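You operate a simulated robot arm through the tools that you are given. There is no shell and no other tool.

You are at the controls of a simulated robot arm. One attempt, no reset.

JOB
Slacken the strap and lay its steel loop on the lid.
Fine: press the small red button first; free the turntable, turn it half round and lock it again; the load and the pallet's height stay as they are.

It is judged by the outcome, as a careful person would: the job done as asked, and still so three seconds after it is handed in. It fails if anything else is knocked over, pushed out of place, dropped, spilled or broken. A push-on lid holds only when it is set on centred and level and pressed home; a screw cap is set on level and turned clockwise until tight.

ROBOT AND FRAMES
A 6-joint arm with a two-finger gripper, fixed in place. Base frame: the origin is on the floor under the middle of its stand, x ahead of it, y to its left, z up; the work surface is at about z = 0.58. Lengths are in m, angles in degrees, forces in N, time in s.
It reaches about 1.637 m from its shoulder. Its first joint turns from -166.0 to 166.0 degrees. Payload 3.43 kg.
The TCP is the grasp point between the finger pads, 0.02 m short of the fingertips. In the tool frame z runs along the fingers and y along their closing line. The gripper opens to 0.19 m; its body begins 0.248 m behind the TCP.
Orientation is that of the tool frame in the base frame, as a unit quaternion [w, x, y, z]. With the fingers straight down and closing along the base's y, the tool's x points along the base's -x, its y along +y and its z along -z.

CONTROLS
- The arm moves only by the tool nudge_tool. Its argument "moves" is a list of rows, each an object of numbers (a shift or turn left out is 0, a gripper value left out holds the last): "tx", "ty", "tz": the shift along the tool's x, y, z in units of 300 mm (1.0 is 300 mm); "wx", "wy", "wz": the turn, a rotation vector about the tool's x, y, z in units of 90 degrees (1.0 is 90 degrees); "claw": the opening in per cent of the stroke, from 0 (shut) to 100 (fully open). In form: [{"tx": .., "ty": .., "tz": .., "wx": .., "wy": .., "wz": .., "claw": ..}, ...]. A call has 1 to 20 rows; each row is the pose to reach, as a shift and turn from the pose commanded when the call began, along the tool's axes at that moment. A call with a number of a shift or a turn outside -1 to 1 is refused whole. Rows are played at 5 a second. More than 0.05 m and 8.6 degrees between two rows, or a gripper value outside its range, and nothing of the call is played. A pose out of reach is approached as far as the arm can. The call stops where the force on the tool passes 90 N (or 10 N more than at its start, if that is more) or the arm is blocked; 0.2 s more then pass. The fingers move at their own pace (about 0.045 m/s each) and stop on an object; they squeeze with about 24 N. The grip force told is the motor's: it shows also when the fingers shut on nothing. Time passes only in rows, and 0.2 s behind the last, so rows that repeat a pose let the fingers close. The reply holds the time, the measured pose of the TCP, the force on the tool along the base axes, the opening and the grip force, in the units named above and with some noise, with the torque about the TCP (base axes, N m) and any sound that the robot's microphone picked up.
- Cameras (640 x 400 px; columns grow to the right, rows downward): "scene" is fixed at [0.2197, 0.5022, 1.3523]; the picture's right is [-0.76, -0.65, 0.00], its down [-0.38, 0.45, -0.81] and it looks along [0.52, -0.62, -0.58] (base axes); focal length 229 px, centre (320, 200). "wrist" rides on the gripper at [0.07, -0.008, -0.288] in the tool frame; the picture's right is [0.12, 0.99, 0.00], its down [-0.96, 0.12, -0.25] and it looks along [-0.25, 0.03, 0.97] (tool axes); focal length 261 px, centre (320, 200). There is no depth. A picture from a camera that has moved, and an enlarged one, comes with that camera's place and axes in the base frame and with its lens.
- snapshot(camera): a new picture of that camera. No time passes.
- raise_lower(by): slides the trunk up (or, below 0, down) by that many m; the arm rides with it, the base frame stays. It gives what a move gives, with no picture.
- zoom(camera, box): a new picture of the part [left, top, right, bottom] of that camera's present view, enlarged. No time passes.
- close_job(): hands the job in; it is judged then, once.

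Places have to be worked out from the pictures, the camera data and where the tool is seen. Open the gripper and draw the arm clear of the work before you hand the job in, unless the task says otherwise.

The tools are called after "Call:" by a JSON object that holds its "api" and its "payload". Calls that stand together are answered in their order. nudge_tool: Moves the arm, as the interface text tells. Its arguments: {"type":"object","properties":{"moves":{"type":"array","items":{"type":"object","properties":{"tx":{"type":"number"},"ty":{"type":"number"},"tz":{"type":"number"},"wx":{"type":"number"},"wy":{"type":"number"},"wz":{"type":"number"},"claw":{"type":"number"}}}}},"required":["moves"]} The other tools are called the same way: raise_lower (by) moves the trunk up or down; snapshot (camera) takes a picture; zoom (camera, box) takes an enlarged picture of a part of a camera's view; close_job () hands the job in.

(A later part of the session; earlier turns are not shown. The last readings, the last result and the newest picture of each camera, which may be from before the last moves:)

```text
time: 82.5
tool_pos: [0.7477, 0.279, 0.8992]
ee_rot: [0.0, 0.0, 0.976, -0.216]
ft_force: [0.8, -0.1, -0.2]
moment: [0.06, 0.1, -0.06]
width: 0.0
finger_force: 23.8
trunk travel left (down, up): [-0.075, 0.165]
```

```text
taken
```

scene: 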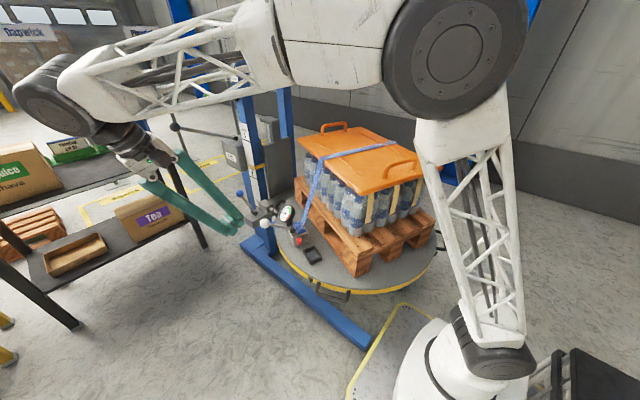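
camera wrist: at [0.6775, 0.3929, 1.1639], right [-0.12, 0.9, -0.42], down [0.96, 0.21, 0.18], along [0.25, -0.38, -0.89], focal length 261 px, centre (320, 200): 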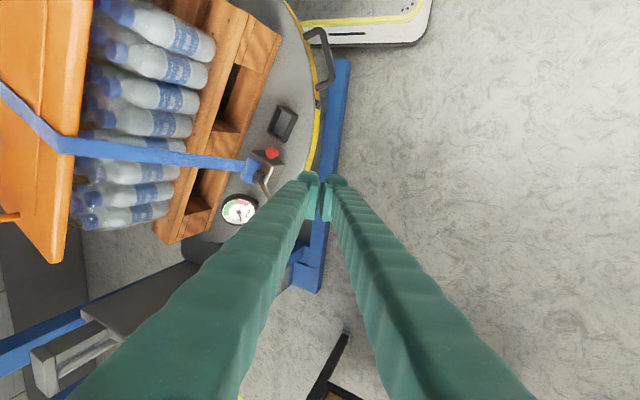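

H2 is at 112° (table −23°). I yaw the tool by −28° (to respect the near reach limit) while moving to above H2's far side.

Call:
{"api": "nudge_tool", "payload": {"moves": [{"tx": 0.13, "ty": -0.015, "tz": 0.033, "wy": 0.0188, "wz": 0.0403, "claw": 0}, {"tx": 0.26, "ty": -0.031, "tz": 0.066, "wy": 0.0376, "wz": 0.0806, "claw": 0}, {"tx": 0.4, "ty": -0.047, "tz": 0.099, "wy": 0.0564, "wz": 0.1209, "claw": 0}, {"tx": 0.53, "ty": -0.062, "tz": 0.132, "wy": 0.0751, "wz": 0.1611, "claw": 0}, {"tx": 0.66, "ty": -0.078, "tz": 0.165, "wy": 0.0939, "wz": 0.2014, "claw": 0}, {"tx": 0.79, "ty": -0.093, "tz": 0.198, "wy": 0.1127, "wz": 0.2417, "claw": 0}, {"tx": 0.926, "ty": -0.109, "tz": 0.231, "wy": 0.1315, "wz": 0.282, "claw": 0}]}}

Call:
{"api": "nudge_tool", "payload": {"moves": [{"tx": 0.001, "ty": -0.014, "tz": 0.14, "claw": 0}, {"tx": 0.002, "ty": -0.028, "tz": 0.28, "claw": 0}, {"tx": 0.003, "ty": -0.041, "tz": 0.42, "claw": 0}, {"tx": 0.003, "ty": -0.054, "tz": 0.56, "claw": 0}, {"tx": 0.004, "ty": -0.068, "tz": 0.7, "claw": 0}]}}

Call:
{"api": "snapshot", "payload": {"camera": "wrist"}}

Call:
{"api": "zoom", "payload": {"camera": "scene", "box": [290, 200, 450, 330]}}

```text
time: 84.1
tool_pos: [0.4717, 0.2205, 0.8461]
ee_rot: [-0.054, 0.236, 0.947, -0.21]
ft_force: [-0.6, 0.1, 0.3]
moment: [-0.08, 0.06, 0.01]
width: 0.0
finger_force: 24.3
trunk travel left (down, up): [-0.075, 0.165]
```

```text
time: 85.3
tool_pos: [0.4205, 0.1274, 0.6657]
ee_rot: [-0.051, 0.236, 0.948, -0.208]
ft_force: [0.2, -1.0, -0.5]
moment: [0.01, -0.06, 0.04]
width: 0.0
finger_force: 24.0
trunk travel left (down, up): [-0.075, 0.165]
```

```text
taken
camera wrist: at [0.4114, 0.2608, 0.9315], right [0.32, 0.85, -0.42], down [0.95, -0.27, 0.18], along [0.04, -0.45, -0.89], focal length 261 px, centre (320, 200)
```

wrist: 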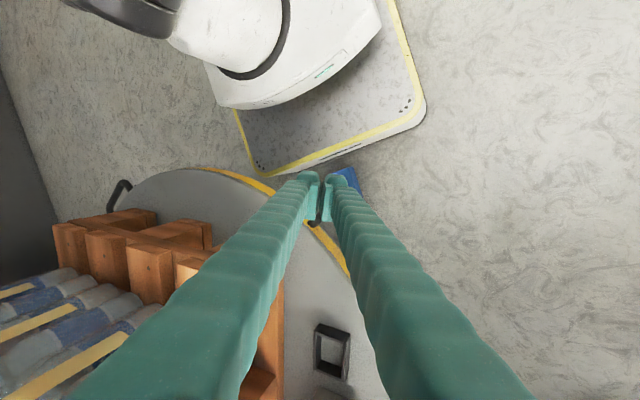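

```text
3.08 times, centred on (370, 265) of scene
camera zoom: at [0.2197, 0.5022, 1.3523], right [-0.76, -0.65, 0.0], down [-0.38, 0.45, -0.81], along [0.52, -0.62, -0.58], focal length 705 px, centre (166, 0)
```

zoom: 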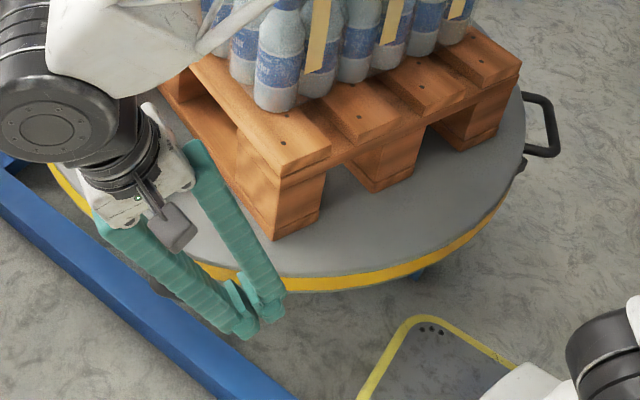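

Above H2's far side. I descend the remaining 12 cm to handle height.

Call:
{"api": "nudge_tool", "payload": {"moves": [{"tx": 0.002, "ty": -0.014, "tz": 0.12, "claw": 0}, {"tx": 0.003, "ty": -0.028, "tz": 0.24, "claw": 0}, {"tx": 0.005, "ty": -0.042, "tz": 0.36, "claw": 0}, {"tx": 0.006, "ty": -0.055, "tz": 0.47, "claw": 0}]}}

Call:
{"api": "snapshot", "payload": {"camera": "wrist"}}

Call:
{"api": "zoom", "payload": {"camera": "scene", "box": [290, 230, 418, 330]}}

```text
time: 86.3
tool_pos: [0.383, 0.0639, 0.5448]
ee_rot: [-0.052, 0.236, 0.948, -0.208]
ft_force: [0.1, -0.1, 1.1]
moment: [0.01, -0.03, 0.0]
width: 0.0
finger_force: 24.1
trunk travel left (down, up): [-0.075, 0.165]
```

```text
taken
camera wrist: at [0.3743, 0.1965, 0.8111], right [0.32, 0.85, -0.42], down [0.95, -0.27, 0.18], along [0.04, -0.45, -0.89], focal length 261 px, centre (320, 200)
```

wrist: 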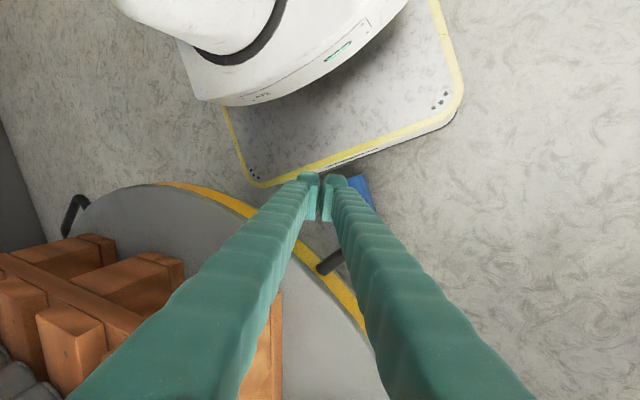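

```text
4.00 times, centred on (354, 280) of scene
camera zoom: at [0.2197, 0.5022, 1.3523], right [-0.76, -0.65, 0.0], down [-0.38, 0.45, -0.81], along [0.52, -0.62, -0.58], focal length 916 px, centre (184, -120)
```

zoom: 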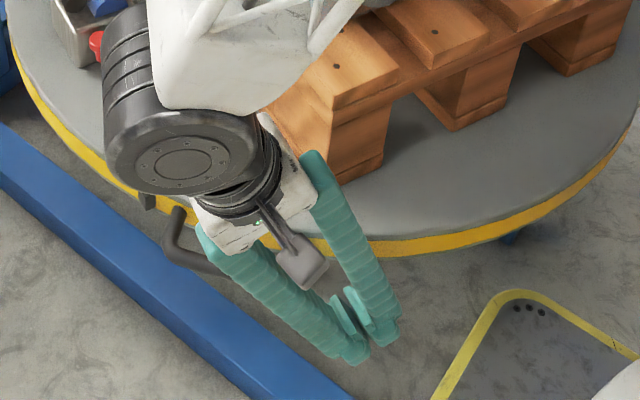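

The closed fingers sit on the robot side of H2. I push it clockwise from here in 2° steps, slowly yawing the tool along.

Call:
{"api": "nudge_tool", "payload": {"moves": [{"tx": -0.0226, "ty": 0.044, "tz": -0.0205, "claw": 0}, {"tx": -0.0469, "ty": 0.0872, "tz": -0.0407, "claw": 0}, {"tx": -0.0728, "ty": 0.1296, "tz": -0.0604, "claw": 0}, {"tx": -0.1004, "ty": 0.1712, "tz": -0.0798, "claw": 0}, {"tx": -0.1295, "ty": 0.2119, "tz": -0.0988, "wy": -0.0043, "wz": -0.0092, "claw": 0}, {"tx": -0.1603, "ty": 0.2516, "tz": -0.1173, "wy": -0.0085, "wz": -0.0183, "claw": 0}, {"tx": -0.1924, "ty": 0.2903, "tz": -0.1354, "wy": -0.0128, "wz": -0.0275, "claw": 0}, {"tx": -0.2261, "ty": 0.328, "tz": -0.1529, "wy": -0.0171, "wz": -0.0366, "claw": 0}, {"tx": -0.2612, "ty": 0.3646, "tz": -0.17, "wy": -0.0213, "wz": -0.0458, "claw": 0}, {"tx": -0.2977, "ty": 0.4001, "tz": -0.1866, "wy": -0.0256, "wz": -0.0549, "claw": 0}, {"tx": -0.3356, "ty": 0.4344, "tz": -0.2026, "wy": -0.0299, "wz": -0.0641, "claw": 0}, {"tx": -0.3747, "ty": 0.4675, "tz": -0.218, "wy": -0.0342, "wz": -0.0732, "claw": 0}, {"tx": -0.4151, "ty": 0.4993, "tz": -0.2328, "wy": -0.0384, "wz": -0.0824, "claw": 0}, {"tx": -0.4567, "ty": 0.5298, "tz": -0.2471, "wy": -0.0427, "wz": -0.0915, "claw": 0}, {"tx": -0.4994, "ty": 0.559, "tz": -0.2607, "wy": -0.047, "wz": -0.1007, "claw": 0}]}}

Call:
{"api": "snapshot", "payload": {"camera": "wrist"}}

Call:
{"api": "snapshot", "payload": {"camera": "scene"}}

```text
time: 89.5
tool_pos: [0.6031, 0.1557, 0.5476]
ee_rot: [-0.033, 0.153, 0.964, -0.213]
ft_force: [0.0, 0.2, 0.7]
moment: [0.04, -0.02, 0.03]
width: 0.0
finger_force: 24.0
trunk travel left (down, up): [-0.075, 0.165]
```

```text
taken
camera wrist: at [0.5705, 0.2855, 0.8123], right [0.17, 0.89, -0.42], down [0.98, -0.1, 0.18], along [0.12, -0.44, -0.89], focal length 261 px, centre (320, 200)
```

wrist: 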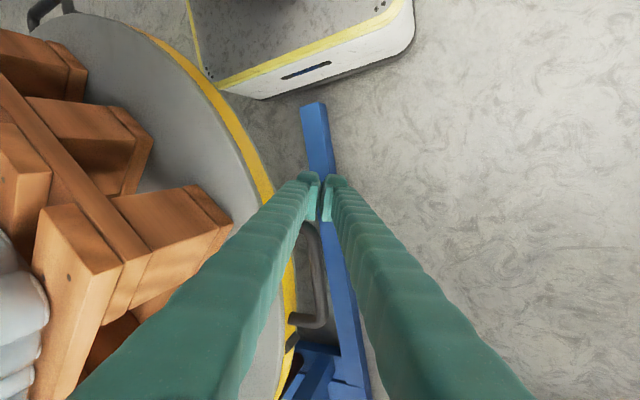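

```text
taken
```

scene: 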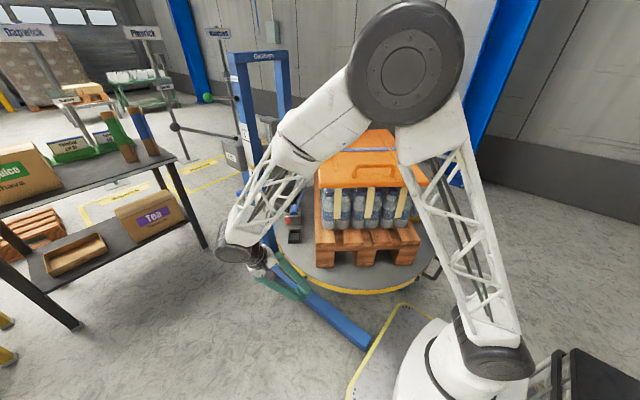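

Smooth, no resistance. Next segment of the push (pusher angle 98°→66°).

Call:
{"api": "nudge_tool", "payload": {"moves": [{"tx": -0.0485, "ty": 0.0205, "tz": -0.0096, "wy": -0.0029, "wz": -0.0063, "claw": 0}, {"tx": -0.0978, "ty": 0.0395, "tz": -0.0184, "wy": -0.0059, "wz": -0.0126, "claw": 0}, {"tx": -0.1478, "ty": 0.0569, "tz": -0.0265, "wy": -0.0088, "wz": -0.0189, "claw": 0}, {"tx": -0.1983, "ty": 0.0726, "tz": -0.0339, "wy": -0.0117, "wz": -0.0252, "claw": 0}, {"tx": -0.2495, "ty": 0.0868, "tz": -0.0405, "wy": -0.0147, "wz": -0.0315, "claw": 0}, {"tx": -0.3012, "ty": 0.0994, "tz": -0.0463, "wy": -0.0176, "wz": -0.0378, "claw": 0}, {"tx": -0.3534, "ty": 0.1103, "tz": -0.0514, "wy": -0.0206, "wz": -0.0441, "claw": 0}, {"tx": -0.4059, "ty": 0.1196, "tz": -0.0557, "wy": -0.0235, "wz": -0.0503, "claw": 0}, {"tx": -0.4588, "ty": 0.1272, "tz": -0.0593, "wy": -0.0264, "wz": -0.0566, "claw": 0}, {"tx": -0.5119, "ty": 0.1331, "tz": -0.062, "wy": -0.0294, "wz": -0.0629, "claw": 0}, {"tx": -0.5652, "ty": 0.1373, "tz": -0.064, "wy": -0.0323, "wz": -0.0692, "claw": 0}, {"tx": -0.6187, "ty": 0.1398, "tz": -0.0652, "wy": -0.0353, "wz": -0.0755, "claw": 0}, {"tx": -0.6722, "ty": 0.1407, "tz": -0.0656, "wy": -0.0382, "wz": -0.0818, "claw": 0}, {"tx": -0.7257, "ty": 0.1398, "tz": -0.0652, "wy": -0.0411, "wz": -0.0881, "claw": 0}, {"tx": -0.7792, "ty": 0.1373, "tz": -0.064, "wy": -0.0441, "wz": -0.0944, "claw": 0}, {"tx": -0.8325, "ty": 0.1331, "tz": -0.062, "wy": -0.047, "wz": -0.1007, "claw": 0}]}}

Call:
{"api": "snapshot", "payload": {"camera": "wrist"}}

Call:
{"api": "snapshot", "payload": {"camera": "scene"}}

```text
time: 92.9
tool_pos: [0.8538, 0.1206, 0.5467]
ee_rot: [-0.014, 0.067, 0.974, -0.215]
ft_force: [1.0, 0.5, -0.1]
moment: [-0.04, -0.04, 0.05]
width: 0.0
finger_force: 24.2
trunk travel left (down, up): [-0.075, 0.165]
```

```text
taken
camera wrist: at [0.8002, 0.243, 0.8123], right [0.01, 0.91, -0.42], down [0.98, 0.07, 0.18], along [0.19, -0.41, -0.89], focal length 261 px, centre (320, 200)
```

wrist: 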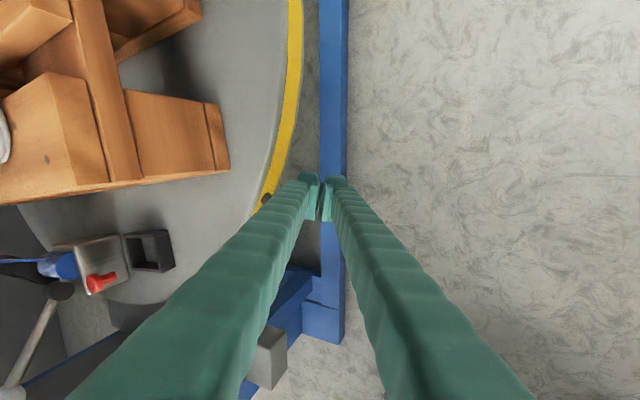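

```text
taken
```

scene: 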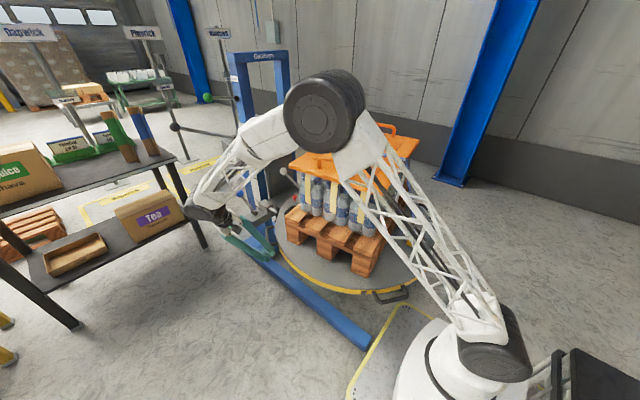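

Continuing the third segment of this stroke (66°→35°), finishing with the tool pointing straight along −y.

Call:
{"api": "nudge_tool", "payload": {"moves": [{"tx": -0.0512, "ty": -0.0142, "tz": 0.0066, "wy": -0.0038, "wz": -0.0081, "claw": 0}, {"tx": -0.1018, "ty": -0.03, "tz": 0.014, "wy": -0.0075, "wz": -0.0161, "claw": 0}, {"tx": -0.1518, "ty": -0.0474, "tz": 0.0221, "wy": -0.0113, "wz": -0.0242, "claw": 0}, {"tx": -0.201, "ty": -0.0663, "tz": 0.0309, "wy": -0.015, "wz": -0.0322, "claw": 0}, {"tx": -0.2495, "ty": -0.0868, "tz": 0.0405, "wy": -0.0188, "wz": -0.0403, "claw": 0}, {"tx": -0.2972, "ty": -0.1088, "tz": 0.0508, "wy": -0.0226, "wz": -0.0484, "claw": 0}, {"tx": -0.344, "ty": -0.1324, "tz": 0.0617, "wy": -0.0263, "wz": -0.0564, "claw": 0}, {"tx": -0.3899, "ty": -0.1574, "tz": 0.0734, "wy": -0.0301, "wz": -0.0645, "claw": 0}, {"tx": -0.4348, "ty": -0.1838, "tz": 0.0857, "wy": -0.0338, "wz": -0.0725, "claw": 0}, {"tx": -0.4786, "ty": -0.2116, "tz": 0.0987, "wy": -0.0376, "wz": -0.0806, "claw": 0}, {"tx": -0.5214, "ty": -0.2408, "tz": 0.1123, "wy": -0.0376, "wz": -0.0806, "claw": 0}, {"tx": -0.563, "ty": -0.2713, "tz": 0.1265, "wy": -0.0376, "wz": -0.0806, "claw": 0}, {"tx": -0.6034, "ty": -0.3032, "tz": 0.1414, "wy": -0.0376, "wz": -0.0806, "claw": 0}, {"tx": -0.6425, "ty": -0.3362, "tz": 0.1568, "wy": -0.0376, "wz": -0.0806, "claw": 0}, {"tx": -0.6804, "ty": -0.3705, "tz": 0.1728, "wy": -0.0376, "wz": -0.0806, "claw": 0}, {"tx": -0.6988, "ty": -0.3881, "tz": 0.181, "wy": -0.0376, "wz": -0.0806, "claw": 0}]}}

Call:
{"api": "snapshot", "payload": {"camera": "wrist"}}

Call:
{"api": "snapshot", "payload": {"camera": "scene"}}

```text
time: 96.3
tool_pos: [1.0452, -0.0367, 0.546]
ee_rot: [0.002, 0.0, 0.976, -0.216]
ft_force: [-1.3, 0.0, -0.4]
moment: [-0.02, -0.01, 0.04]
width: 0.0
finger_force: 23.7
trunk travel left (down, up): [-0.075, 0.165]
```

```text
taken
camera wrist: at [0.9733, 0.0778, 0.8118], right [-0.12, 0.9, -0.42], down [0.96, 0.21, 0.18], along [0.25, -0.38, -0.89], focal length 261 px, centre (320, 200)
```

wrist: 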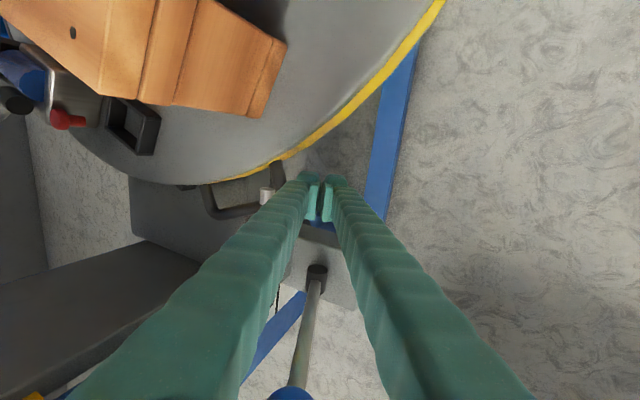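

```text
taken
```

scene: 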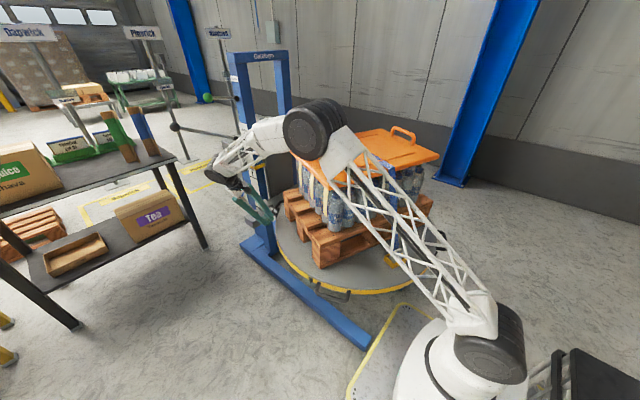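

Table is at about −113° now. I retract and repeat the same approach for handle H3.

Call:
{"api": "nudge_tool", "payload": {"moves": [{"tz": -0.1, "claw": 0}, {"tz": -0.25, "claw": 0}, {"tz": -0.4, "claw": 0}, {"tz": -0.55, "claw": 0}, {"tz": -0.7, "claw": 0}, {"tz": -0.85, "claw": 0}, {"tz": -1.0, "claw": 0}]}}

Call:
{"api": "nudge_tool", "payload": {"moves": [{"tx": 0.1, "ty": 0.05, "tz": -0.06, "claw": 0}, {"tx": 0.22, "ty": 0.1, "tz": -0.12, "claw": 0}, {"tx": 0.34, "ty": 0.16, "tz": -0.18, "claw": 0}, {"tx": 0.46, "ty": 0.22, "tz": -0.24, "claw": 0}, {"tx": 0.59, "ty": 0.28, "tz": -0.3, "claw": 0}, {"tx": 0.72, "ty": 0.34, "tz": -0.37, "claw": 0}, {"tx": 0.85, "ty": 0.4, "tz": -0.44, "claw": 0}, {"tx": 0.98, "ty": 0.461, "tz": -0.509, "claw": 0}]}}

Call:
{"api": "snapshot", "payload": {"camera": "wrist"}}

Call:
{"api": "snapshot", "payload": {"camera": "scene"}}

```text
time: 97.9
tool_pos: [1.0426, 0.0916, 0.817]
ee_rot: [0.0, 0.0, 0.976, -0.216]
ft_force: [-0.3, 0.2, 0.4]
moment: [0.01, 0.05, -0.02]
width: 0.0
finger_force: 24.1
trunk travel left (down, up): [-0.075, 0.165]
```

```text
time: 99.7
tool_pos: [0.749, 0.2807, 0.8987]
ee_rot: [0.001, 0.0, 0.976, -0.216]
ft_force: [1.3, -0.5, -0.6]
moment: [-0.01, 0.14, -0.07]
width: 0.0004
finger_force: 23.9
trunk travel left (down, up): [-0.075, 0.165]
```

```text
taken
camera wrist: at [0.6788, 0.3937, 1.1634], right [-0.12, 0.9, -0.42], down [0.96, 0.21, 0.18], along [0.25, -0.38, -0.89], focal length 261 px, centre (320, 200)
```

wrist: 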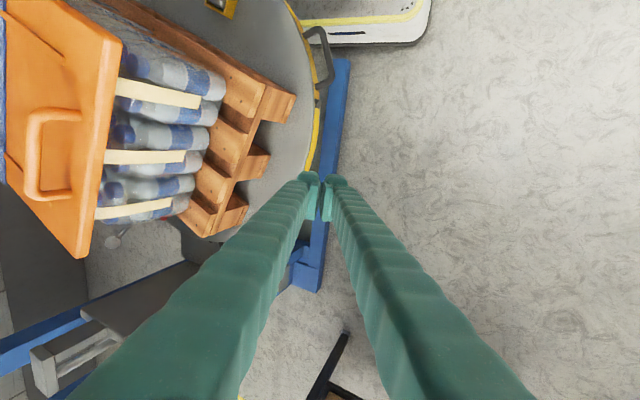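

```text
taken
```

scene: 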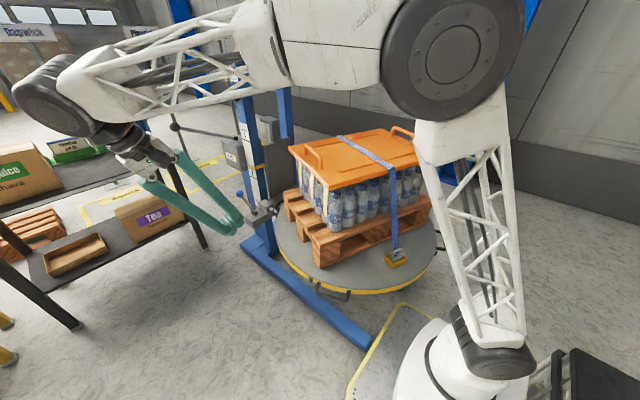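

H3 is at the same 112° place. I repeat the approach and descent.

Call:
{"api": "nudge_tool", "payload": {"moves": [{"tx": 0.13, "ty": -0.015, "tz": 0.033, "wy": 0.0188, "wz": 0.0403, "claw": 0}, {"tx": 0.26, "ty": -0.031, "tz": 0.066, "wy": 0.0376, "wz": 0.0806, "claw": 0}, {"tx": 0.4, "ty": -0.047, "tz": 0.099, "wy": 0.0564, "wz": 0.1209, "claw": 0}, {"tx": 0.53, "ty": -0.062, "tz": 0.132, "wy": 0.0751, "wz": 0.1611, "claw": 0}, {"tx": 0.66, "ty": -0.078, "tz": 0.165, "wy": 0.0939, "wz": 0.2014, "claw": 0}, {"tx": 0.79, "ty": -0.093, "tz": 0.198, "wy": 0.1127, "wz": 0.2417, "claw": 0}, {"tx": 0.926, "ty": -0.109, "tz": 0.231, "wy": 0.1315, "wz": 0.282, "claw": 0}]}}

Call:
{"api": "nudge_tool", "payload": {"moves": [{"tx": 0.001, "ty": -0.014, "tz": 0.14, "claw": 0}, {"tx": 0.002, "ty": -0.028, "tz": 0.28, "claw": 0}, {"tx": 0.003, "ty": -0.041, "tz": 0.42, "claw": 0}, {"tx": 0.003, "ty": -0.054, "tz": 0.56, "claw": 0}, {"tx": 0.004, "ty": -0.068, "tz": 0.7, "claw": 0}]}}

Call:
{"api": "nudge_tool", "payload": {"moves": [{"tx": 0.002, "ty": -0.014, "tz": 0.12, "claw": 0}, {"tx": 0.003, "ty": -0.028, "tz": 0.24, "claw": 0}, {"tx": 0.005, "ty": -0.042, "tz": 0.36, "claw": 0}, {"tx": 0.006, "ty": -0.055, "tz": 0.47, "claw": 0}]}}

Call:
{"api": "snapshot", "payload": {"camera": "wrist"}}

```text
time: 101.3
tool_pos: [0.4721, 0.2212, 0.846]
ee_rot: [-0.053, 0.237, 0.947, -0.211]
ft_force: [-0.3, 0.4, -0.1]
moment: [-0.1, 0.02, -0.03]
width: 0.0002
finger_force: 24.9
trunk travel left (down, up): [-0.075, 0.165]
```

```text
time: 102.5
tool_pos: [0.4209, 0.1269, 0.6648]
ee_rot: [-0.051, 0.237, 0.948, -0.208]
ft_force: [-0.1, 1.0, 0.1]
moment: [0.04, -0.03, -0.02]
width: 0.0001
finger_force: 23.8
trunk travel left (down, up): [-0.075, 0.165]
```

```text
time: 103.5
tool_pos: [0.3839, 0.0627, 0.5462]
ee_rot: [-0.051, 0.237, 0.947, -0.209]
ft_force: [-0.8, 0.0, -0.4]
moment: [-0.01, -0.01, -0.01]
width: 0.0001
finger_force: 23.6
trunk travel left (down, up): [-0.075, 0.165]
```

```text
taken
camera wrist: at [0.3751, 0.1961, 0.8116], right [0.32, 0.85, -0.42], down [0.95, -0.27, 0.18], along [0.04, -0.45, -0.89], focal length 261 px, centre (320, 200)
```

wrist: 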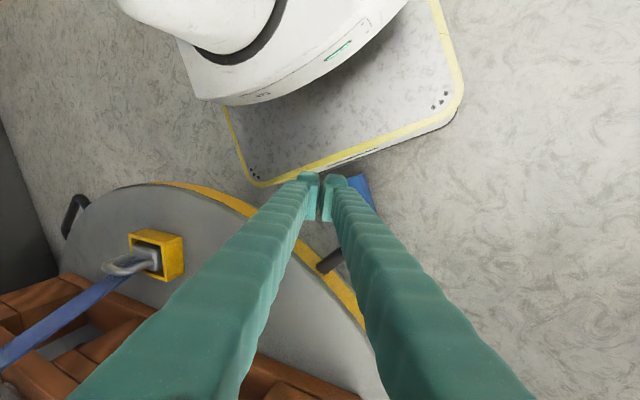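

Good view of the anchor and loop from here too; I zoom in on it for later, then push H3.

Call:
{"api": "zoom", "payload": {"camera": "wrist", "box": [80, 215, 200, 305]}}

Call:
{"api": "nudge_tool", "payload": {"moves": [{"tx": -0.0226, "ty": 0.044, "tz": -0.0205, "claw": 0}, {"tx": -0.0469, "ty": 0.0872, "tz": -0.0407, "claw": 0}, {"tx": -0.0728, "ty": 0.1296, "tz": -0.0604, "claw": 0}, {"tx": -0.1004, "ty": 0.1712, "tz": -0.0798, "claw": 0}, {"tx": -0.1295, "ty": 0.2119, "tz": -0.0988, "wy": -0.0043, "wz": -0.0092, "claw": 0}, {"tx": -0.1603, "ty": 0.2516, "tz": -0.1173, "wy": -0.0085, "wz": -0.0183, "claw": 0}, {"tx": -0.1924, "ty": 0.2903, "tz": -0.1354, "wy": -0.0128, "wz": -0.0275, "claw": 0}, {"tx": -0.2261, "ty": 0.328, "tz": -0.1529, "wy": -0.0171, "wz": -0.0366, "claw": 0}, {"tx": -0.2612, "ty": 0.3646, "tz": -0.17, "wy": -0.0213, "wz": -0.0458, "claw": 0}, {"tx": -0.2977, "ty": 0.4001, "tz": -0.1866, "wy": -0.0256, "wz": -0.0549, "claw": 0}, {"tx": -0.3356, "ty": 0.4344, "tz": -0.2026, "wy": -0.0299, "wz": -0.0641, "claw": 0}, {"tx": -0.3747, "ty": 0.4675, "tz": -0.218, "wy": -0.0342, "wz": -0.0732, "claw": 0}, {"tx": -0.4151, "ty": 0.4993, "tz": -0.2328, "wy": -0.0384, "wz": -0.0824, "claw": 0}, {"tx": -0.4567, "ty": 0.5298, "tz": -0.2471, "wy": -0.0427, "wz": -0.0915, "claw": 0}, {"tx": -0.4994, "ty": 0.559, "tz": -0.2607, "wy": -0.047, "wz": -0.1007, "claw": 0}]}}

Call:
{"api": "snapshot", "payload": {"camera": "wrist"}}

```text
4.44 times, centred on (140, 260) of wrist
camera zoom: at [0.3751, 0.1961, 0.8116], right [0.32, 0.85, -0.42], down [0.95, -0.27, 0.18], along [0.04, -0.45, -0.89], focal length 1158 px, centre (1120, -67)
```

zoom: 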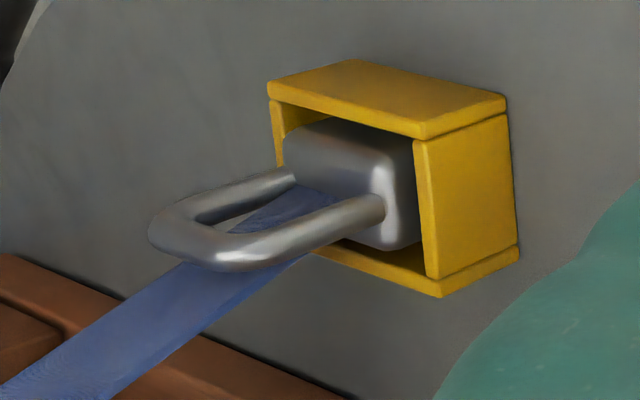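

```text
time: 106.7
tool_pos: [0.6027, 0.1564, 0.5463]
ee_rot: [-0.032, 0.153, 0.965, -0.212]
ft_force: [-0.1, 0.0, 0.4]
moment: [0.02, -0.04, 0.01]
width: 0.0002
finger_force: 34.2
trunk travel left (down, up): [-0.075, 0.165]
```

```text
taken
camera wrist: at [0.5708, 0.2856, 0.8122], right [0.17, 0.89, -0.42], down [0.98, -0.1, 0.18], along [0.12, -0.44, -0.89], focal length 261 px, centre (320, 200)
```

wrist: 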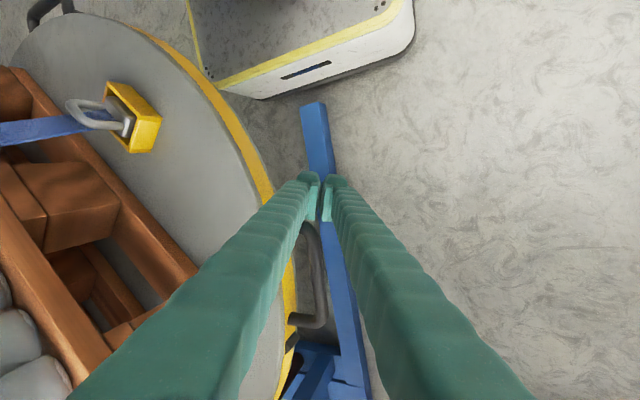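

The strap end is a grey block with a U-shaped steel loop seated in the yellow frame. The table follows; I do the next segment.

Call:
{"api": "nudge_tool", "payload": {"moves": [{"tx": -0.0485, "ty": 0.0205, "tz": -0.0096, "wy": -0.0029, "wz": -0.0063, "claw": 0}, {"tx": -0.0978, "ty": 0.0395, "tz": -0.0184, "wy": -0.0059, "wz": -0.0126, "claw": 0}, {"tx": -0.1478, "ty": 0.0569, "tz": -0.0265, "wy": -0.0088, "wz": -0.0189, "claw": 0}, {"tx": -0.1983, "ty": 0.0726, "tz": -0.0339, "wy": -0.0117, "wz": -0.0252, "claw": 0}, {"tx": -0.2495, "ty": 0.0868, "tz": -0.0405, "wy": -0.0147, "wz": -0.0315, "claw": 0}, {"tx": -0.3012, "ty": 0.0994, "tz": -0.0463, "wy": -0.0176, "wz": -0.0378, "claw": 0}, {"tx": -0.3534, "ty": 0.1103, "tz": -0.0514, "wy": -0.0206, "wz": -0.0441, "claw": 0}, {"tx": -0.4059, "ty": 0.1196, "tz": -0.0557, "wy": -0.0235, "wz": -0.0503, "claw": 0}, {"tx": -0.4588, "ty": 0.1272, "tz": -0.0593, "wy": -0.0264, "wz": -0.0566, "claw": 0}, {"tx": -0.5119, "ty": 0.1331, "tz": -0.062, "wy": -0.0294, "wz": -0.0629, "claw": 0}, {"tx": -0.5652, "ty": 0.1373, "tz": -0.064, "wy": -0.0323, "wz": -0.0692, "claw": 0}, {"tx": -0.6187, "ty": 0.1398, "tz": -0.0652, "wy": -0.0353, "wz": -0.0755, "claw": 0}, {"tx": -0.6722, "ty": 0.1407, "tz": -0.0656, "wy": -0.0382, "wz": -0.0818, "claw": 0}, {"tx": -0.7257, "ty": 0.1398, "tz": -0.0652, "wy": -0.0411, "wz": -0.0881, "claw": 0}, {"tx": -0.7792, "ty": 0.1373, "tz": -0.064, "wy": -0.0441, "wz": -0.0944, "claw": 0}, {"tx": -0.8325, "ty": 0.1331, "tz": -0.062, "wy": -0.047, "wz": -0.1007, "claw": 0}]}}

Call:
{"api": "snapshot", "payload": {"camera": "wrist"}}

Call:
{"api": "snapshot", "payload": {"camera": "scene"}}

```text
time: 110.1
tool_pos: [0.8529, 0.1206, 0.5481]
ee_rot: [-0.014, 0.068, 0.974, -0.215]
ft_force: [-0.2, -0.2, -0.3]
moment: [-0.03, -0.05, 0.05]
width: 0.0
finger_force: 34.6
trunk travel left (down, up): [-0.075, 0.165]
```

```text
taken
camera wrist: at [0.7997, 0.2425, 0.813], right [0.01, 0.91, -0.42], down [0.98, 0.07, 0.18], along [0.19, -0.41, -0.89], focal length 261 px, centre (320, 200)
```

wrist: 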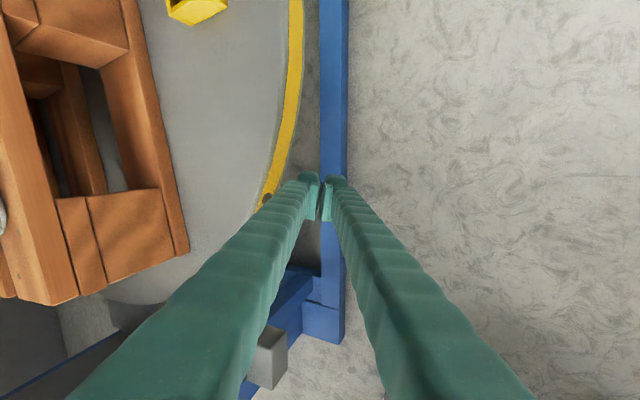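

```text
taken
```

scene: 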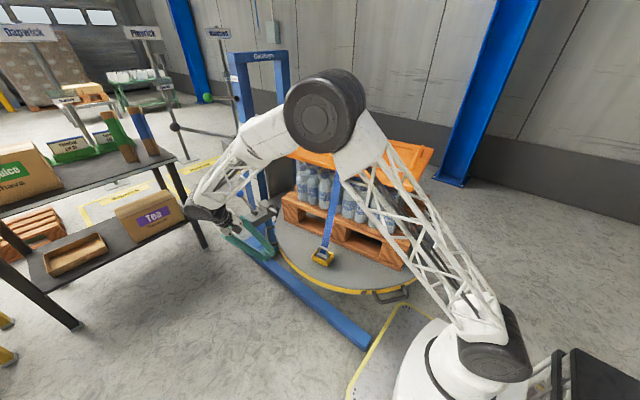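

The handle leg projects to α≈52.9° (table ≈ −172°). I push slowly on to ≈46°, then check pin/socket alignment.

Call:
{"api": "nudge_tool", "payload": {"moves": [{"tx": -0.0256, "ty": -0.0071, "tz": 0.0033, "claw": 0}, {"tx": -0.0512, "ty": -0.0142, "tz": 0.0066, "claw": 0}, {"tx": -0.0765, "ty": -0.0221, "tz": 0.0103, "claw": 0}, {"tx": -0.1018, "ty": -0.03, "tz": 0.014, "claw": 0}, {"tx": -0.1268, "ty": -0.0385, "tz": 0.0179, "claw": 0}, {"tx": -0.1393, "ty": -0.043, "tz": 0.02, "claw": 0}, {"tx": -0.1518, "ty": -0.0474, "tz": 0.0221, "claw": 0}, {"tx": -0.1641, "ty": -0.052, "tz": 0.0242, "claw": 0}, {"tx": -0.1703, "ty": -0.0543, "tz": 0.0253, "claw": 0}]}}

Call:
{"api": "snapshot", "payload": {"camera": "wrist"}}

Call:
{"api": "zoom", "payload": {"camera": "scene", "box": [225, 180, 321, 250]}}

Call:
{"api": "zoom", "payload": {"camera": "wrist", "box": [190, 170, 310, 260]}}

```text
time: 112.1
tool_pos: [0.9007, 0.0963, 0.5467]
ee_rot: [-0.014, 0.068, 0.974, -0.215]
ft_force: [0.9, 0.1, 0.2]
moment: [0.01, 0.02, 0.0]
width: 0.0
finger_force: 34.1
trunk travel left (down, up): [-0.075, 0.165]
```

```text
taken
camera wrist: at [0.8478, 0.2181, 0.812], right [0.01, 0.91, -0.42], down [0.98, 0.07, 0.18], along [0.19, -0.41, -0.89], focal length 261 px, centre (320, 200)
```

wrist: 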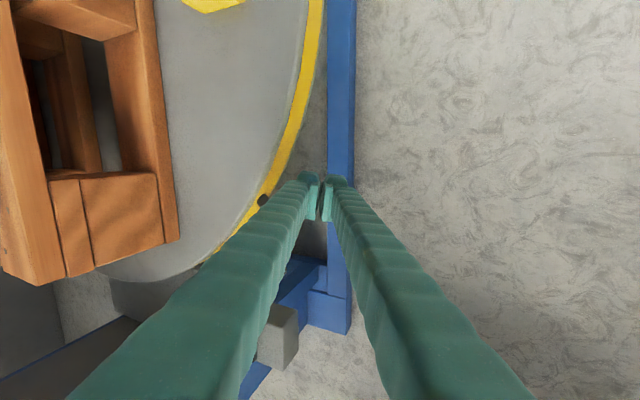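

```text
5.71 times, centred on (273, 215) of scene
camera zoom: at [0.2197, 0.5022, 1.3523], right [-0.76, -0.65, 0.0], down [-0.38, 0.45, -0.81], along [0.52, -0.62, -0.58], focal length 1309 px, centre (589, 114)
```

zoom: 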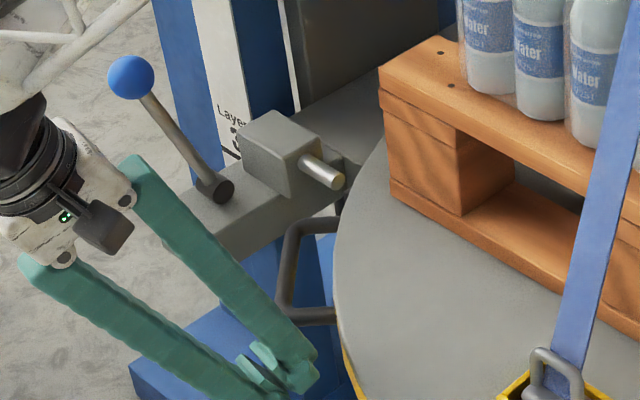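

```text
4.44 times, centred on (250, 215) of wrist
camera zoom: at [0.8478, 0.2181, 0.812], right [0.01, 0.91, -0.42], down [0.98, 0.07, 0.18], along [0.19, -0.41, -0.89], focal length 1158 px, centre (631, 133)
```

zoom: 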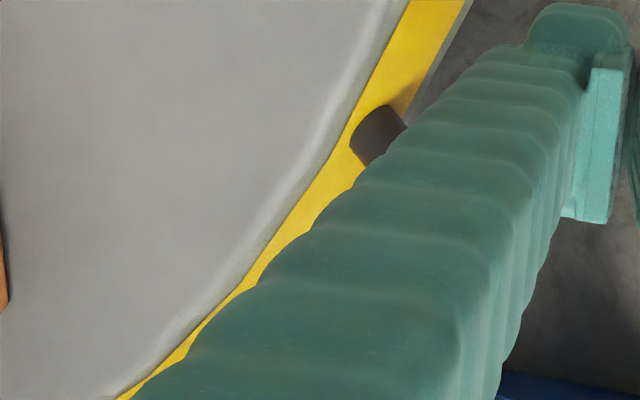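

The handle leg is back at its original 53° direction, so the table is at ≈ −180°. I retract, then reorient to grip the blue lock lever again.

Call:
{"api": "nudge_tool", "payload": {"moves": [{"tz": -0.1, "claw": 0}, {"tz": -0.25, "claw": 0}, {"tz": -0.4, "claw": 0}, {"tz": -0.55, "claw": 0}, {"tz": -0.7, "claw": 0}, {"tz": -0.85, "claw": 0}, {"tz": -1.0, "claw": 0}]}}

Call:
{"api": "nudge_tool", "payload": {"moves": [{"tx": -0.055, "ty": -0.013, "tz": 0.013, "wx": 0.0047, "wy": -0.0109, "wz": 0.0836, "claw": 38}, {"tx": -0.11, "ty": -0.027, "tz": 0.025, "wx": 0.0093, "wy": -0.0218, "wz": 0.1672, "claw": 38}, {"tx": -0.165, "ty": -0.04, "tz": 0.038, "wx": 0.014, "wy": -0.0327, "wz": 0.2508, "claw": 38}, {"tx": -0.22, "ty": -0.053, "tz": 0.05, "wx": 0.0187, "wy": -0.0436, "wz": 0.3344, "claw": 38}, {"tx": -0.275, "ty": -0.066, "tz": 0.063, "wx": 0.0233, "wy": -0.0545, "wz": 0.418, "claw": 38}, {"tx": -0.331, "ty": -0.08, "tz": 0.075, "wx": 0.028, "wy": -0.0655, "wz": 0.5017, "claw": 38}, {"tx": -0.386, "ty": -0.093, "tz": 0.088, "wx": 0.0326, "wy": -0.0764, "wz": 0.5853, "claw": 38}, {"tx": -0.441, "ty": -0.106, "tz": 0.1, "wx": 0.0373, "wy": -0.0873, "wz": 0.6689, "claw": 38}, {"tx": -0.496, "ty": -0.119, "tz": 0.113, "wx": 0.042, "wy": -0.0982, "wz": 0.7525, "claw": 38}, {"tx": -0.551, "ty": -0.133, "tz": 0.125, "wx": 0.0466, "wy": -0.1091, "wz": 0.8361, "claw": 38}, {"tx": -0.606, "ty": -0.146, "tz": 0.138, "wx": 0.0513, "wy": -0.12, "wz": 0.9197, "claw": 38}]}}

Call:
{"api": "snapshot", "payload": {"camera": "wrist"}}

Call:
{"api": "zoom", "payload": {"camera": "wrist", "box": [200, 90, 400, 230]}}

```text
time: 113.7
tool_pos: [0.9193, 0.2212, 0.8189]
ee_rot: [-0.015, 0.068, 0.974, -0.215]
ft_force: [1.0, -0.3, 0.5]
moment: [0.01, 0.1, -0.04]
width: 0.0
finger_force: 34.1
trunk travel left (down, up): [-0.075, 0.165]
```

```text
time: 116.1
tool_pos: [1.0928, 0.1402, 0.801]
ee_rot: [0.213, 0.675, 0.674, -0.211]
ft_force: [0.4, -0.1, -0.1]
moment: [0.09, -0.04, 0.01]
width: 0.0723
finger_force: 0.0
trunk travel left (down, up): [-0.075, 0.165]
```

```text
taken
camera wrist: at [1.0834, 0.3614, 0.9973], right [0.99, 0.1, -0.07], down [0.11, -0.65, 0.75], along [0.03, -0.76, -0.65], focal length 261 px, centre (320, 200)
```

wrist: 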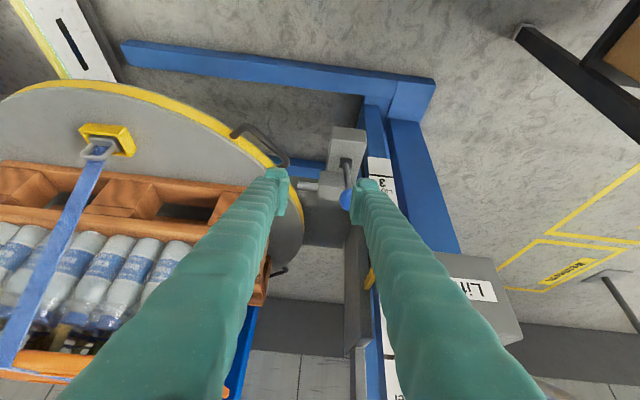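

```text
2.86 times, centred on (300, 160) of wrist
camera zoom: at [1.0834, 0.3614, 0.9973], right [0.99, 0.1, -0.07], down [0.11, -0.65, 0.75], along [0.03, -0.76, -0.65], focal length 745 px, centre (377, 314)
```

zoom: 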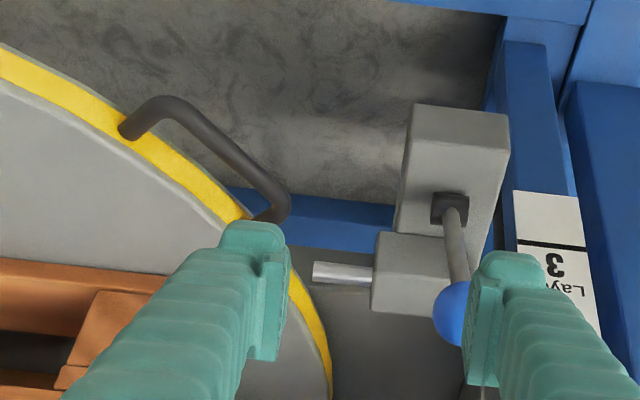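

The left finger hides the socket; I shift +x to be in line with the lever and look again.

Call:
{"api": "nudge_tool", "payload": {"moves": [{"ty": 0.09, "claw": 38}, {"ty": 0.187, "claw": 38}]}}

Call:
{"api": "zoom", "payload": {"camera": "wrist", "box": [200, 90, 400, 230]}}

Call:
{"api": "zoom", "payload": {"camera": "scene", "box": [225, 180, 321, 250]}}

```text
time: 116.7
tool_pos: [1.1387, 0.1408, 0.7976]
ee_rot: [0.212, 0.674, 0.675, -0.213]
ft_force: [0.4, 0.7, -0.7]
moment: [-0.17, 0.03, -0.03]
width: 0.0722
finger_force: 0.1
out of reach, approached as far as the arm can: row 2
trunk travel left (down, up): [-0.075, 0.165]
```

```text
2.86 times, centred on (300, 160) of wrist
camera zoom: at [1.1299, 0.3623, 0.9944], right [0.99, 0.1, -0.07], down [0.12, -0.65, 0.75], along [0.03, -0.76, -0.65], focal length 745 px, centre (377, 314)
```

zoom: 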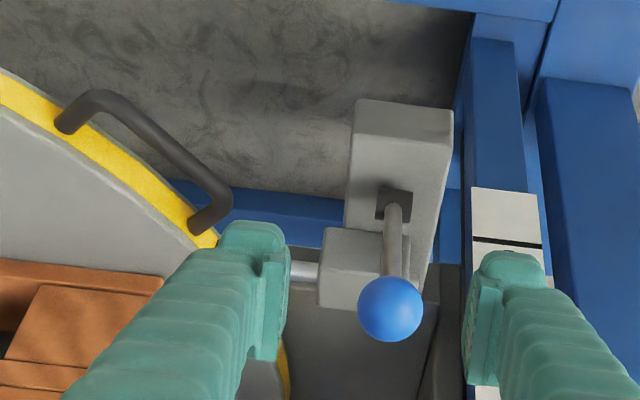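

```text
5.71 times, centred on (273, 215) of scene
camera zoom: at [0.2197, 0.5022, 1.3523], right [-0.76, -0.65, 0.0], down [-0.38, 0.45, -0.81], along [0.52, -0.62, -0.58], focal length 1309 px, centre (589, 114)
```

zoom: 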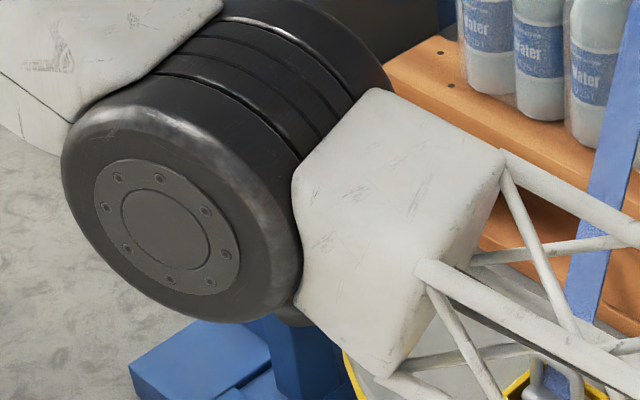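

Ball at ≈(1.150,0.027,0.698) in the unlocked position. I advance onto it with the fingers either side.

Call:
{"api": "nudge_tool", "payload": {"moves": [{"tx": -0.06, "ty": 0.02, "tz": 0.1, "claw": 38}, {"tx": -0.119, "ty": 0.039, "tz": 0.2, "claw": 38}, {"tx": -0.119, "ty": 0.039, "tz": 0.3, "claw": 38}, {"tx": -0.119, "ty": 0.039, "tz": 0.4, "claw": 38}, {"tx": -0.119, "ty": 0.039, "tz": 0.491, "claw": 38}]}}

Call:
{"api": "zoom", "payload": {"camera": "wrist", "box": [180, 70, 420, 250]}}

```text
time: 117.9
tool_pos: [1.15, 0.0267, 0.6998]
ee_rot: [0.213, 0.674, 0.675, -0.211]
ft_force: [-0.6, 0.5, 0.8]
moment: [-0.03, -0.01, 0.04]
width: 0.0721
finger_force: 0.0
trunk travel left (down, up): [-0.075, 0.165]
```

```text
2.22 times, centred on (300, 160) of wrist
camera zoom: at [1.1408, 0.2492, 0.8966], right [0.99, 0.1, -0.07], down [0.11, -0.65, 0.75], along [0.03, -0.76, -0.65], focal length 579 px, centre (364, 289)
```

zoom: 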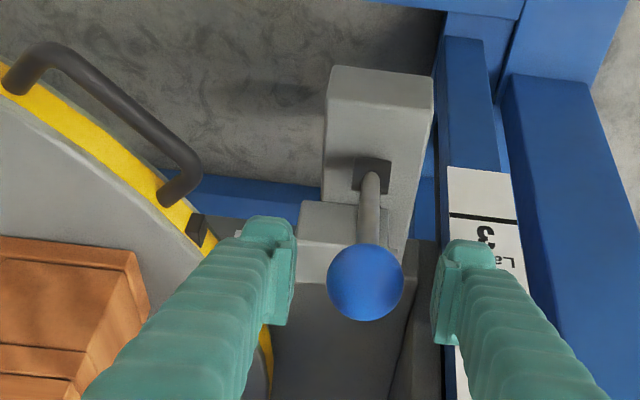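

The socket's position agrees with the original aligned one within ~2 mm. I grip the ball and move the lever back toward its locked side.

Call:
{"api": "nudge_tool", "payload": {"moves": [{"claw": 0}, {"claw": 0}, {"claw": 0}, {"claw": 0}]}}

```text
time: 118.9
tool_pos: [1.1501, 0.0263, 0.6996]
ee_rot: [0.212, 0.675, 0.675, -0.212]
ft_force: [1.7, -0.3, 0.6]
moment: [0.01, 0.04, -0.08]
width: 0.0358
finger_force: 45.5
trunk travel left (down, up): [-0.075, 0.165]
```

Call:
{"api": "nudge_tool", "payload": {"moves": [{"tx": -0.0307, "tz": 0.0109, "claw": 0}, {"tx": -0.0613, "tz": 0.0217, "claw": 0}, {"tx": -0.0914, "tz": 0.0368, "claw": 0}, {"tx": -0.1216, "tz": 0.0518, "claw": 0}, {"tx": -0.1498, "tz": 0.0706, "claw": 0}, {"tx": -0.178, "tz": 0.0893, "claw": 0}]}}

Call:
{"api": "zoom", "payload": {"camera": "wrist", "box": [180, 40, 420, 240]}}

```text
time: 120.3
tool_pos: [1.1504, -0.0336, 0.7083]
ee_rot: [0.213, 0.675, 0.674, -0.213]
ft_force: [2.1, 6.8, 4.5]
moment: [0.94, 0.03, -0.1]
width: 0.0361
finger_force: 45.0
trunk travel left (down, up): [-0.075, 0.165]
```

```text
2.00 times, centred on (300, 140) of wrist
camera zoom: at [1.1411, 0.1887, 0.9051], right [0.99, 0.1, -0.07], down [0.11, -0.65, 0.75], along [0.03, -0.76, -0.65], focal length 521 px, centre (360, 320)
```

zoom: 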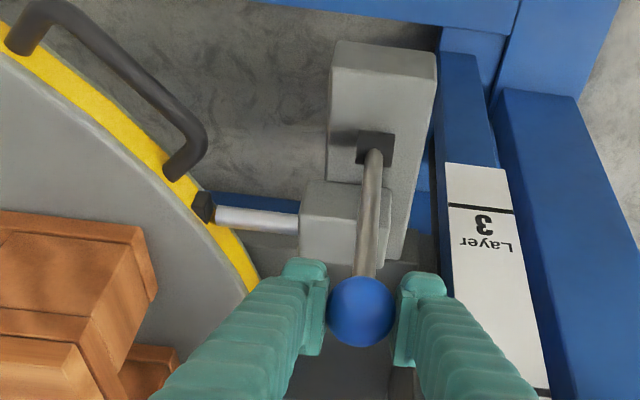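

The pin lines up with the socket as in the original locked picture. I continue to the locked end.

Call:
{"api": "nudge_tool", "payload": {"moves": [{"tx": -0.0258, "tz": 0.0218, "claw": 0}, {"tx": -0.0515, "tz": 0.0437, "claw": 0}, {"tx": -0.0712, "tz": 0.065, "claw": 0}, {"tx": -0.0909, "tz": 0.0864, "claw": 0}, {"tx": -0.1056, "tz": 0.1055, "claw": 0}, {"tx": -0.1203, "tz": 0.1245, "claw": 0}]}}

Call:
{"api": "zoom", "payload": {"camera": "wrist", "box": [180, 40, 420, 240]}}

```text
time: 121.7
tool_pos: [1.1481, -0.0849, 0.6984]
ee_rot: [0.214, 0.674, 0.674, -0.212]
ft_force: [8.7, 1.3, 11.4]
moment: [1.2, 0.04, -0.11]
width: 0.0362
finger_force: 44.7
trunk travel left (down, up): [-0.075, 0.165]
```

```text
2.00 times, centred on (300, 140) of wrist
camera zoom: at [1.141, 0.1375, 0.895], right [0.99, 0.1, -0.07], down [0.11, -0.65, 0.75], along [0.03, -0.76, -0.65], focal length 521 px, centre (360, 320)
```

zoom: 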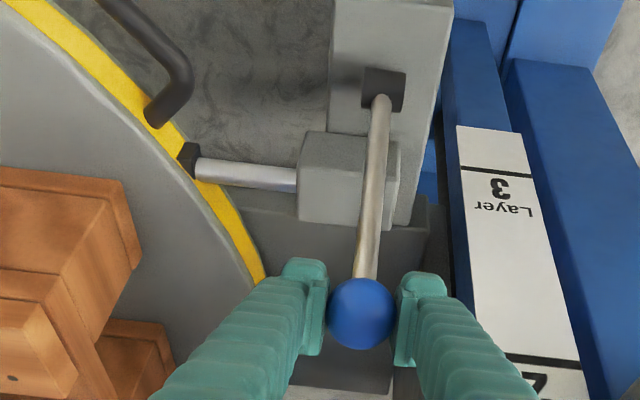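

The pin is back in the socket with low force. I press the lever the last few millimetres to its original end position (y≈-0.091).

Call:
{"api": "nudge_tool", "payload": {"moves": [{"tx": -0.0108, "tz": 0.0161, "claw": 0}, {"tx": -0.017, "tz": 0.024, "claw": 0}]}}

```text
time: 122.3
tool_pos: [1.1505, -0.0925, 0.6961]
ee_rot: [0.213, 0.674, 0.675, -0.21]
ft_force: [11.7, 2.6, 10.3]
moment: [1.26, 0.01, -0.11]
width: 0.0366
finger_force: 44.8
trunk travel left (down, up): [-0.075, 0.165]
```

Call:
{"api": "nudge_tool", "payload": {"moves": [{"tx": -0.01, "tz": 0.012, "claw": 0}, {"tx": -0.016, "tz": 0.018, "claw": 0}]}}

Call:
{"api": "zoom", "payload": {"camera": "wrist", "box": [180, 40, 420, 240]}}

```text
time: 122.9
tool_pos: [1.1497, -0.0953, 0.6935]
ee_rot: [0.212, 0.674, 0.675, -0.21]
ft_force: [6.8, 26.6, 16.2]
moment: [0.82, 0.13, -0.01]
width: 0.0363
finger_force: 45.0
trunk travel left (down, up): [-0.075, 0.165]
```

```text
2.00 times, centred on (300, 140) of wrist
camera zoom: at [1.1404, 0.1266, 0.8909], right [0.99, 0.1, -0.07], down [0.12, -0.65, 0.75], along [0.03, -0.76, -0.65], focal length 521 px, centre (360, 320)
```

zoom: 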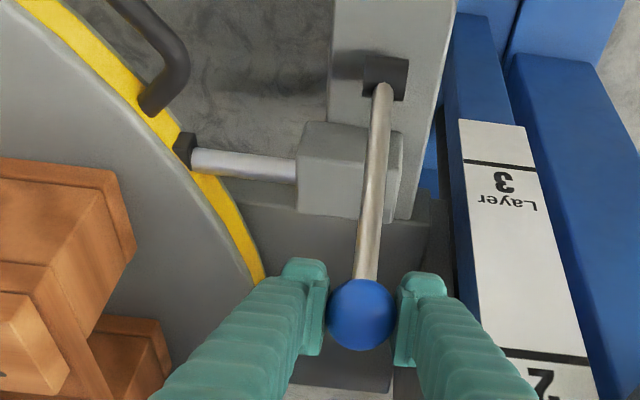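

The lever is at its locked stop (27 N) and the pin is seated. I open and back away from the lever.

Call:
{"api": "nudge_tool", "payload": {"moves": [{"tx": 0.008, "tz": -0.008, "claw": 20}, {"tx": 0.008, "tz": -0.008, "claw": 38}, {"tx": 0.008, "tz": -0.008, "claw": 38}, {"tx": 0.008, "tz": -0.1, "claw": 38}, {"tx": 0.008, "tz": -0.25, "claw": 38}, {"tx": 0.008, "tz": -0.4, "claw": 38}, {"tx": 0.008, "tz": -0.55, "claw": 38}]}}

Call:
{"api": "zoom", "payload": {"camera": "wrist", "box": [180, 40, 420, 240]}}

Call:
{"api": "zoom", "payload": {"camera": "scene", "box": [270, 180, 390, 290]}}

```text
time: 124.5
tool_pos: [1.1488, -0.0017, 0.8258]
ee_rot: [0.213, 0.674, 0.675, -0.211]
ft_force: [-0.2, -0.3, 0.3]
moment: [0.05, 0.0, -0.01]
width: 0.0723
finger_force: 0.1
trunk travel left (down, up): [-0.075, 0.165]
```

```text
2.00 times, centred on (300, 140) of wrist
camera zoom: at [1.1406, 0.2204, 1.0237], right [0.99, 0.1, -0.07], down [0.11, -0.65, 0.75], along [0.03, -0.76, -0.65], focal length 521 px, centre (360, 320)
```

zoom: 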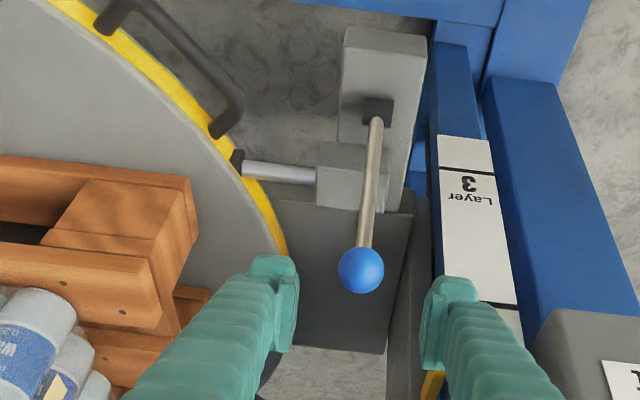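

```text
3.64 times, centred on (330, 235) of scene
camera zoom: at [0.2197, 0.5022, 1.3523], right [-0.76, -0.65, 0.0], down [-0.38, 0.45, -0.81], along [0.52, -0.62, -0.58], focal length 833 px, centre (284, 73)
```

zoom: 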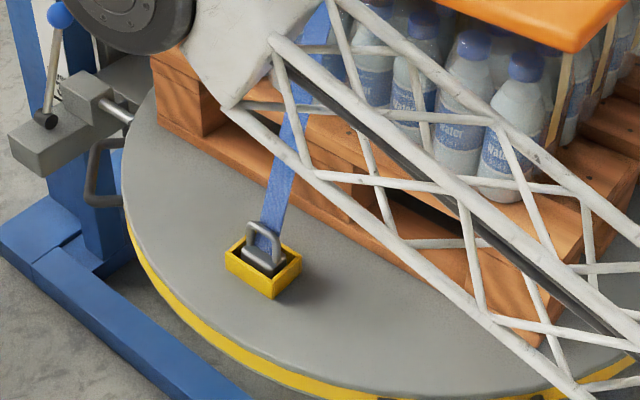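

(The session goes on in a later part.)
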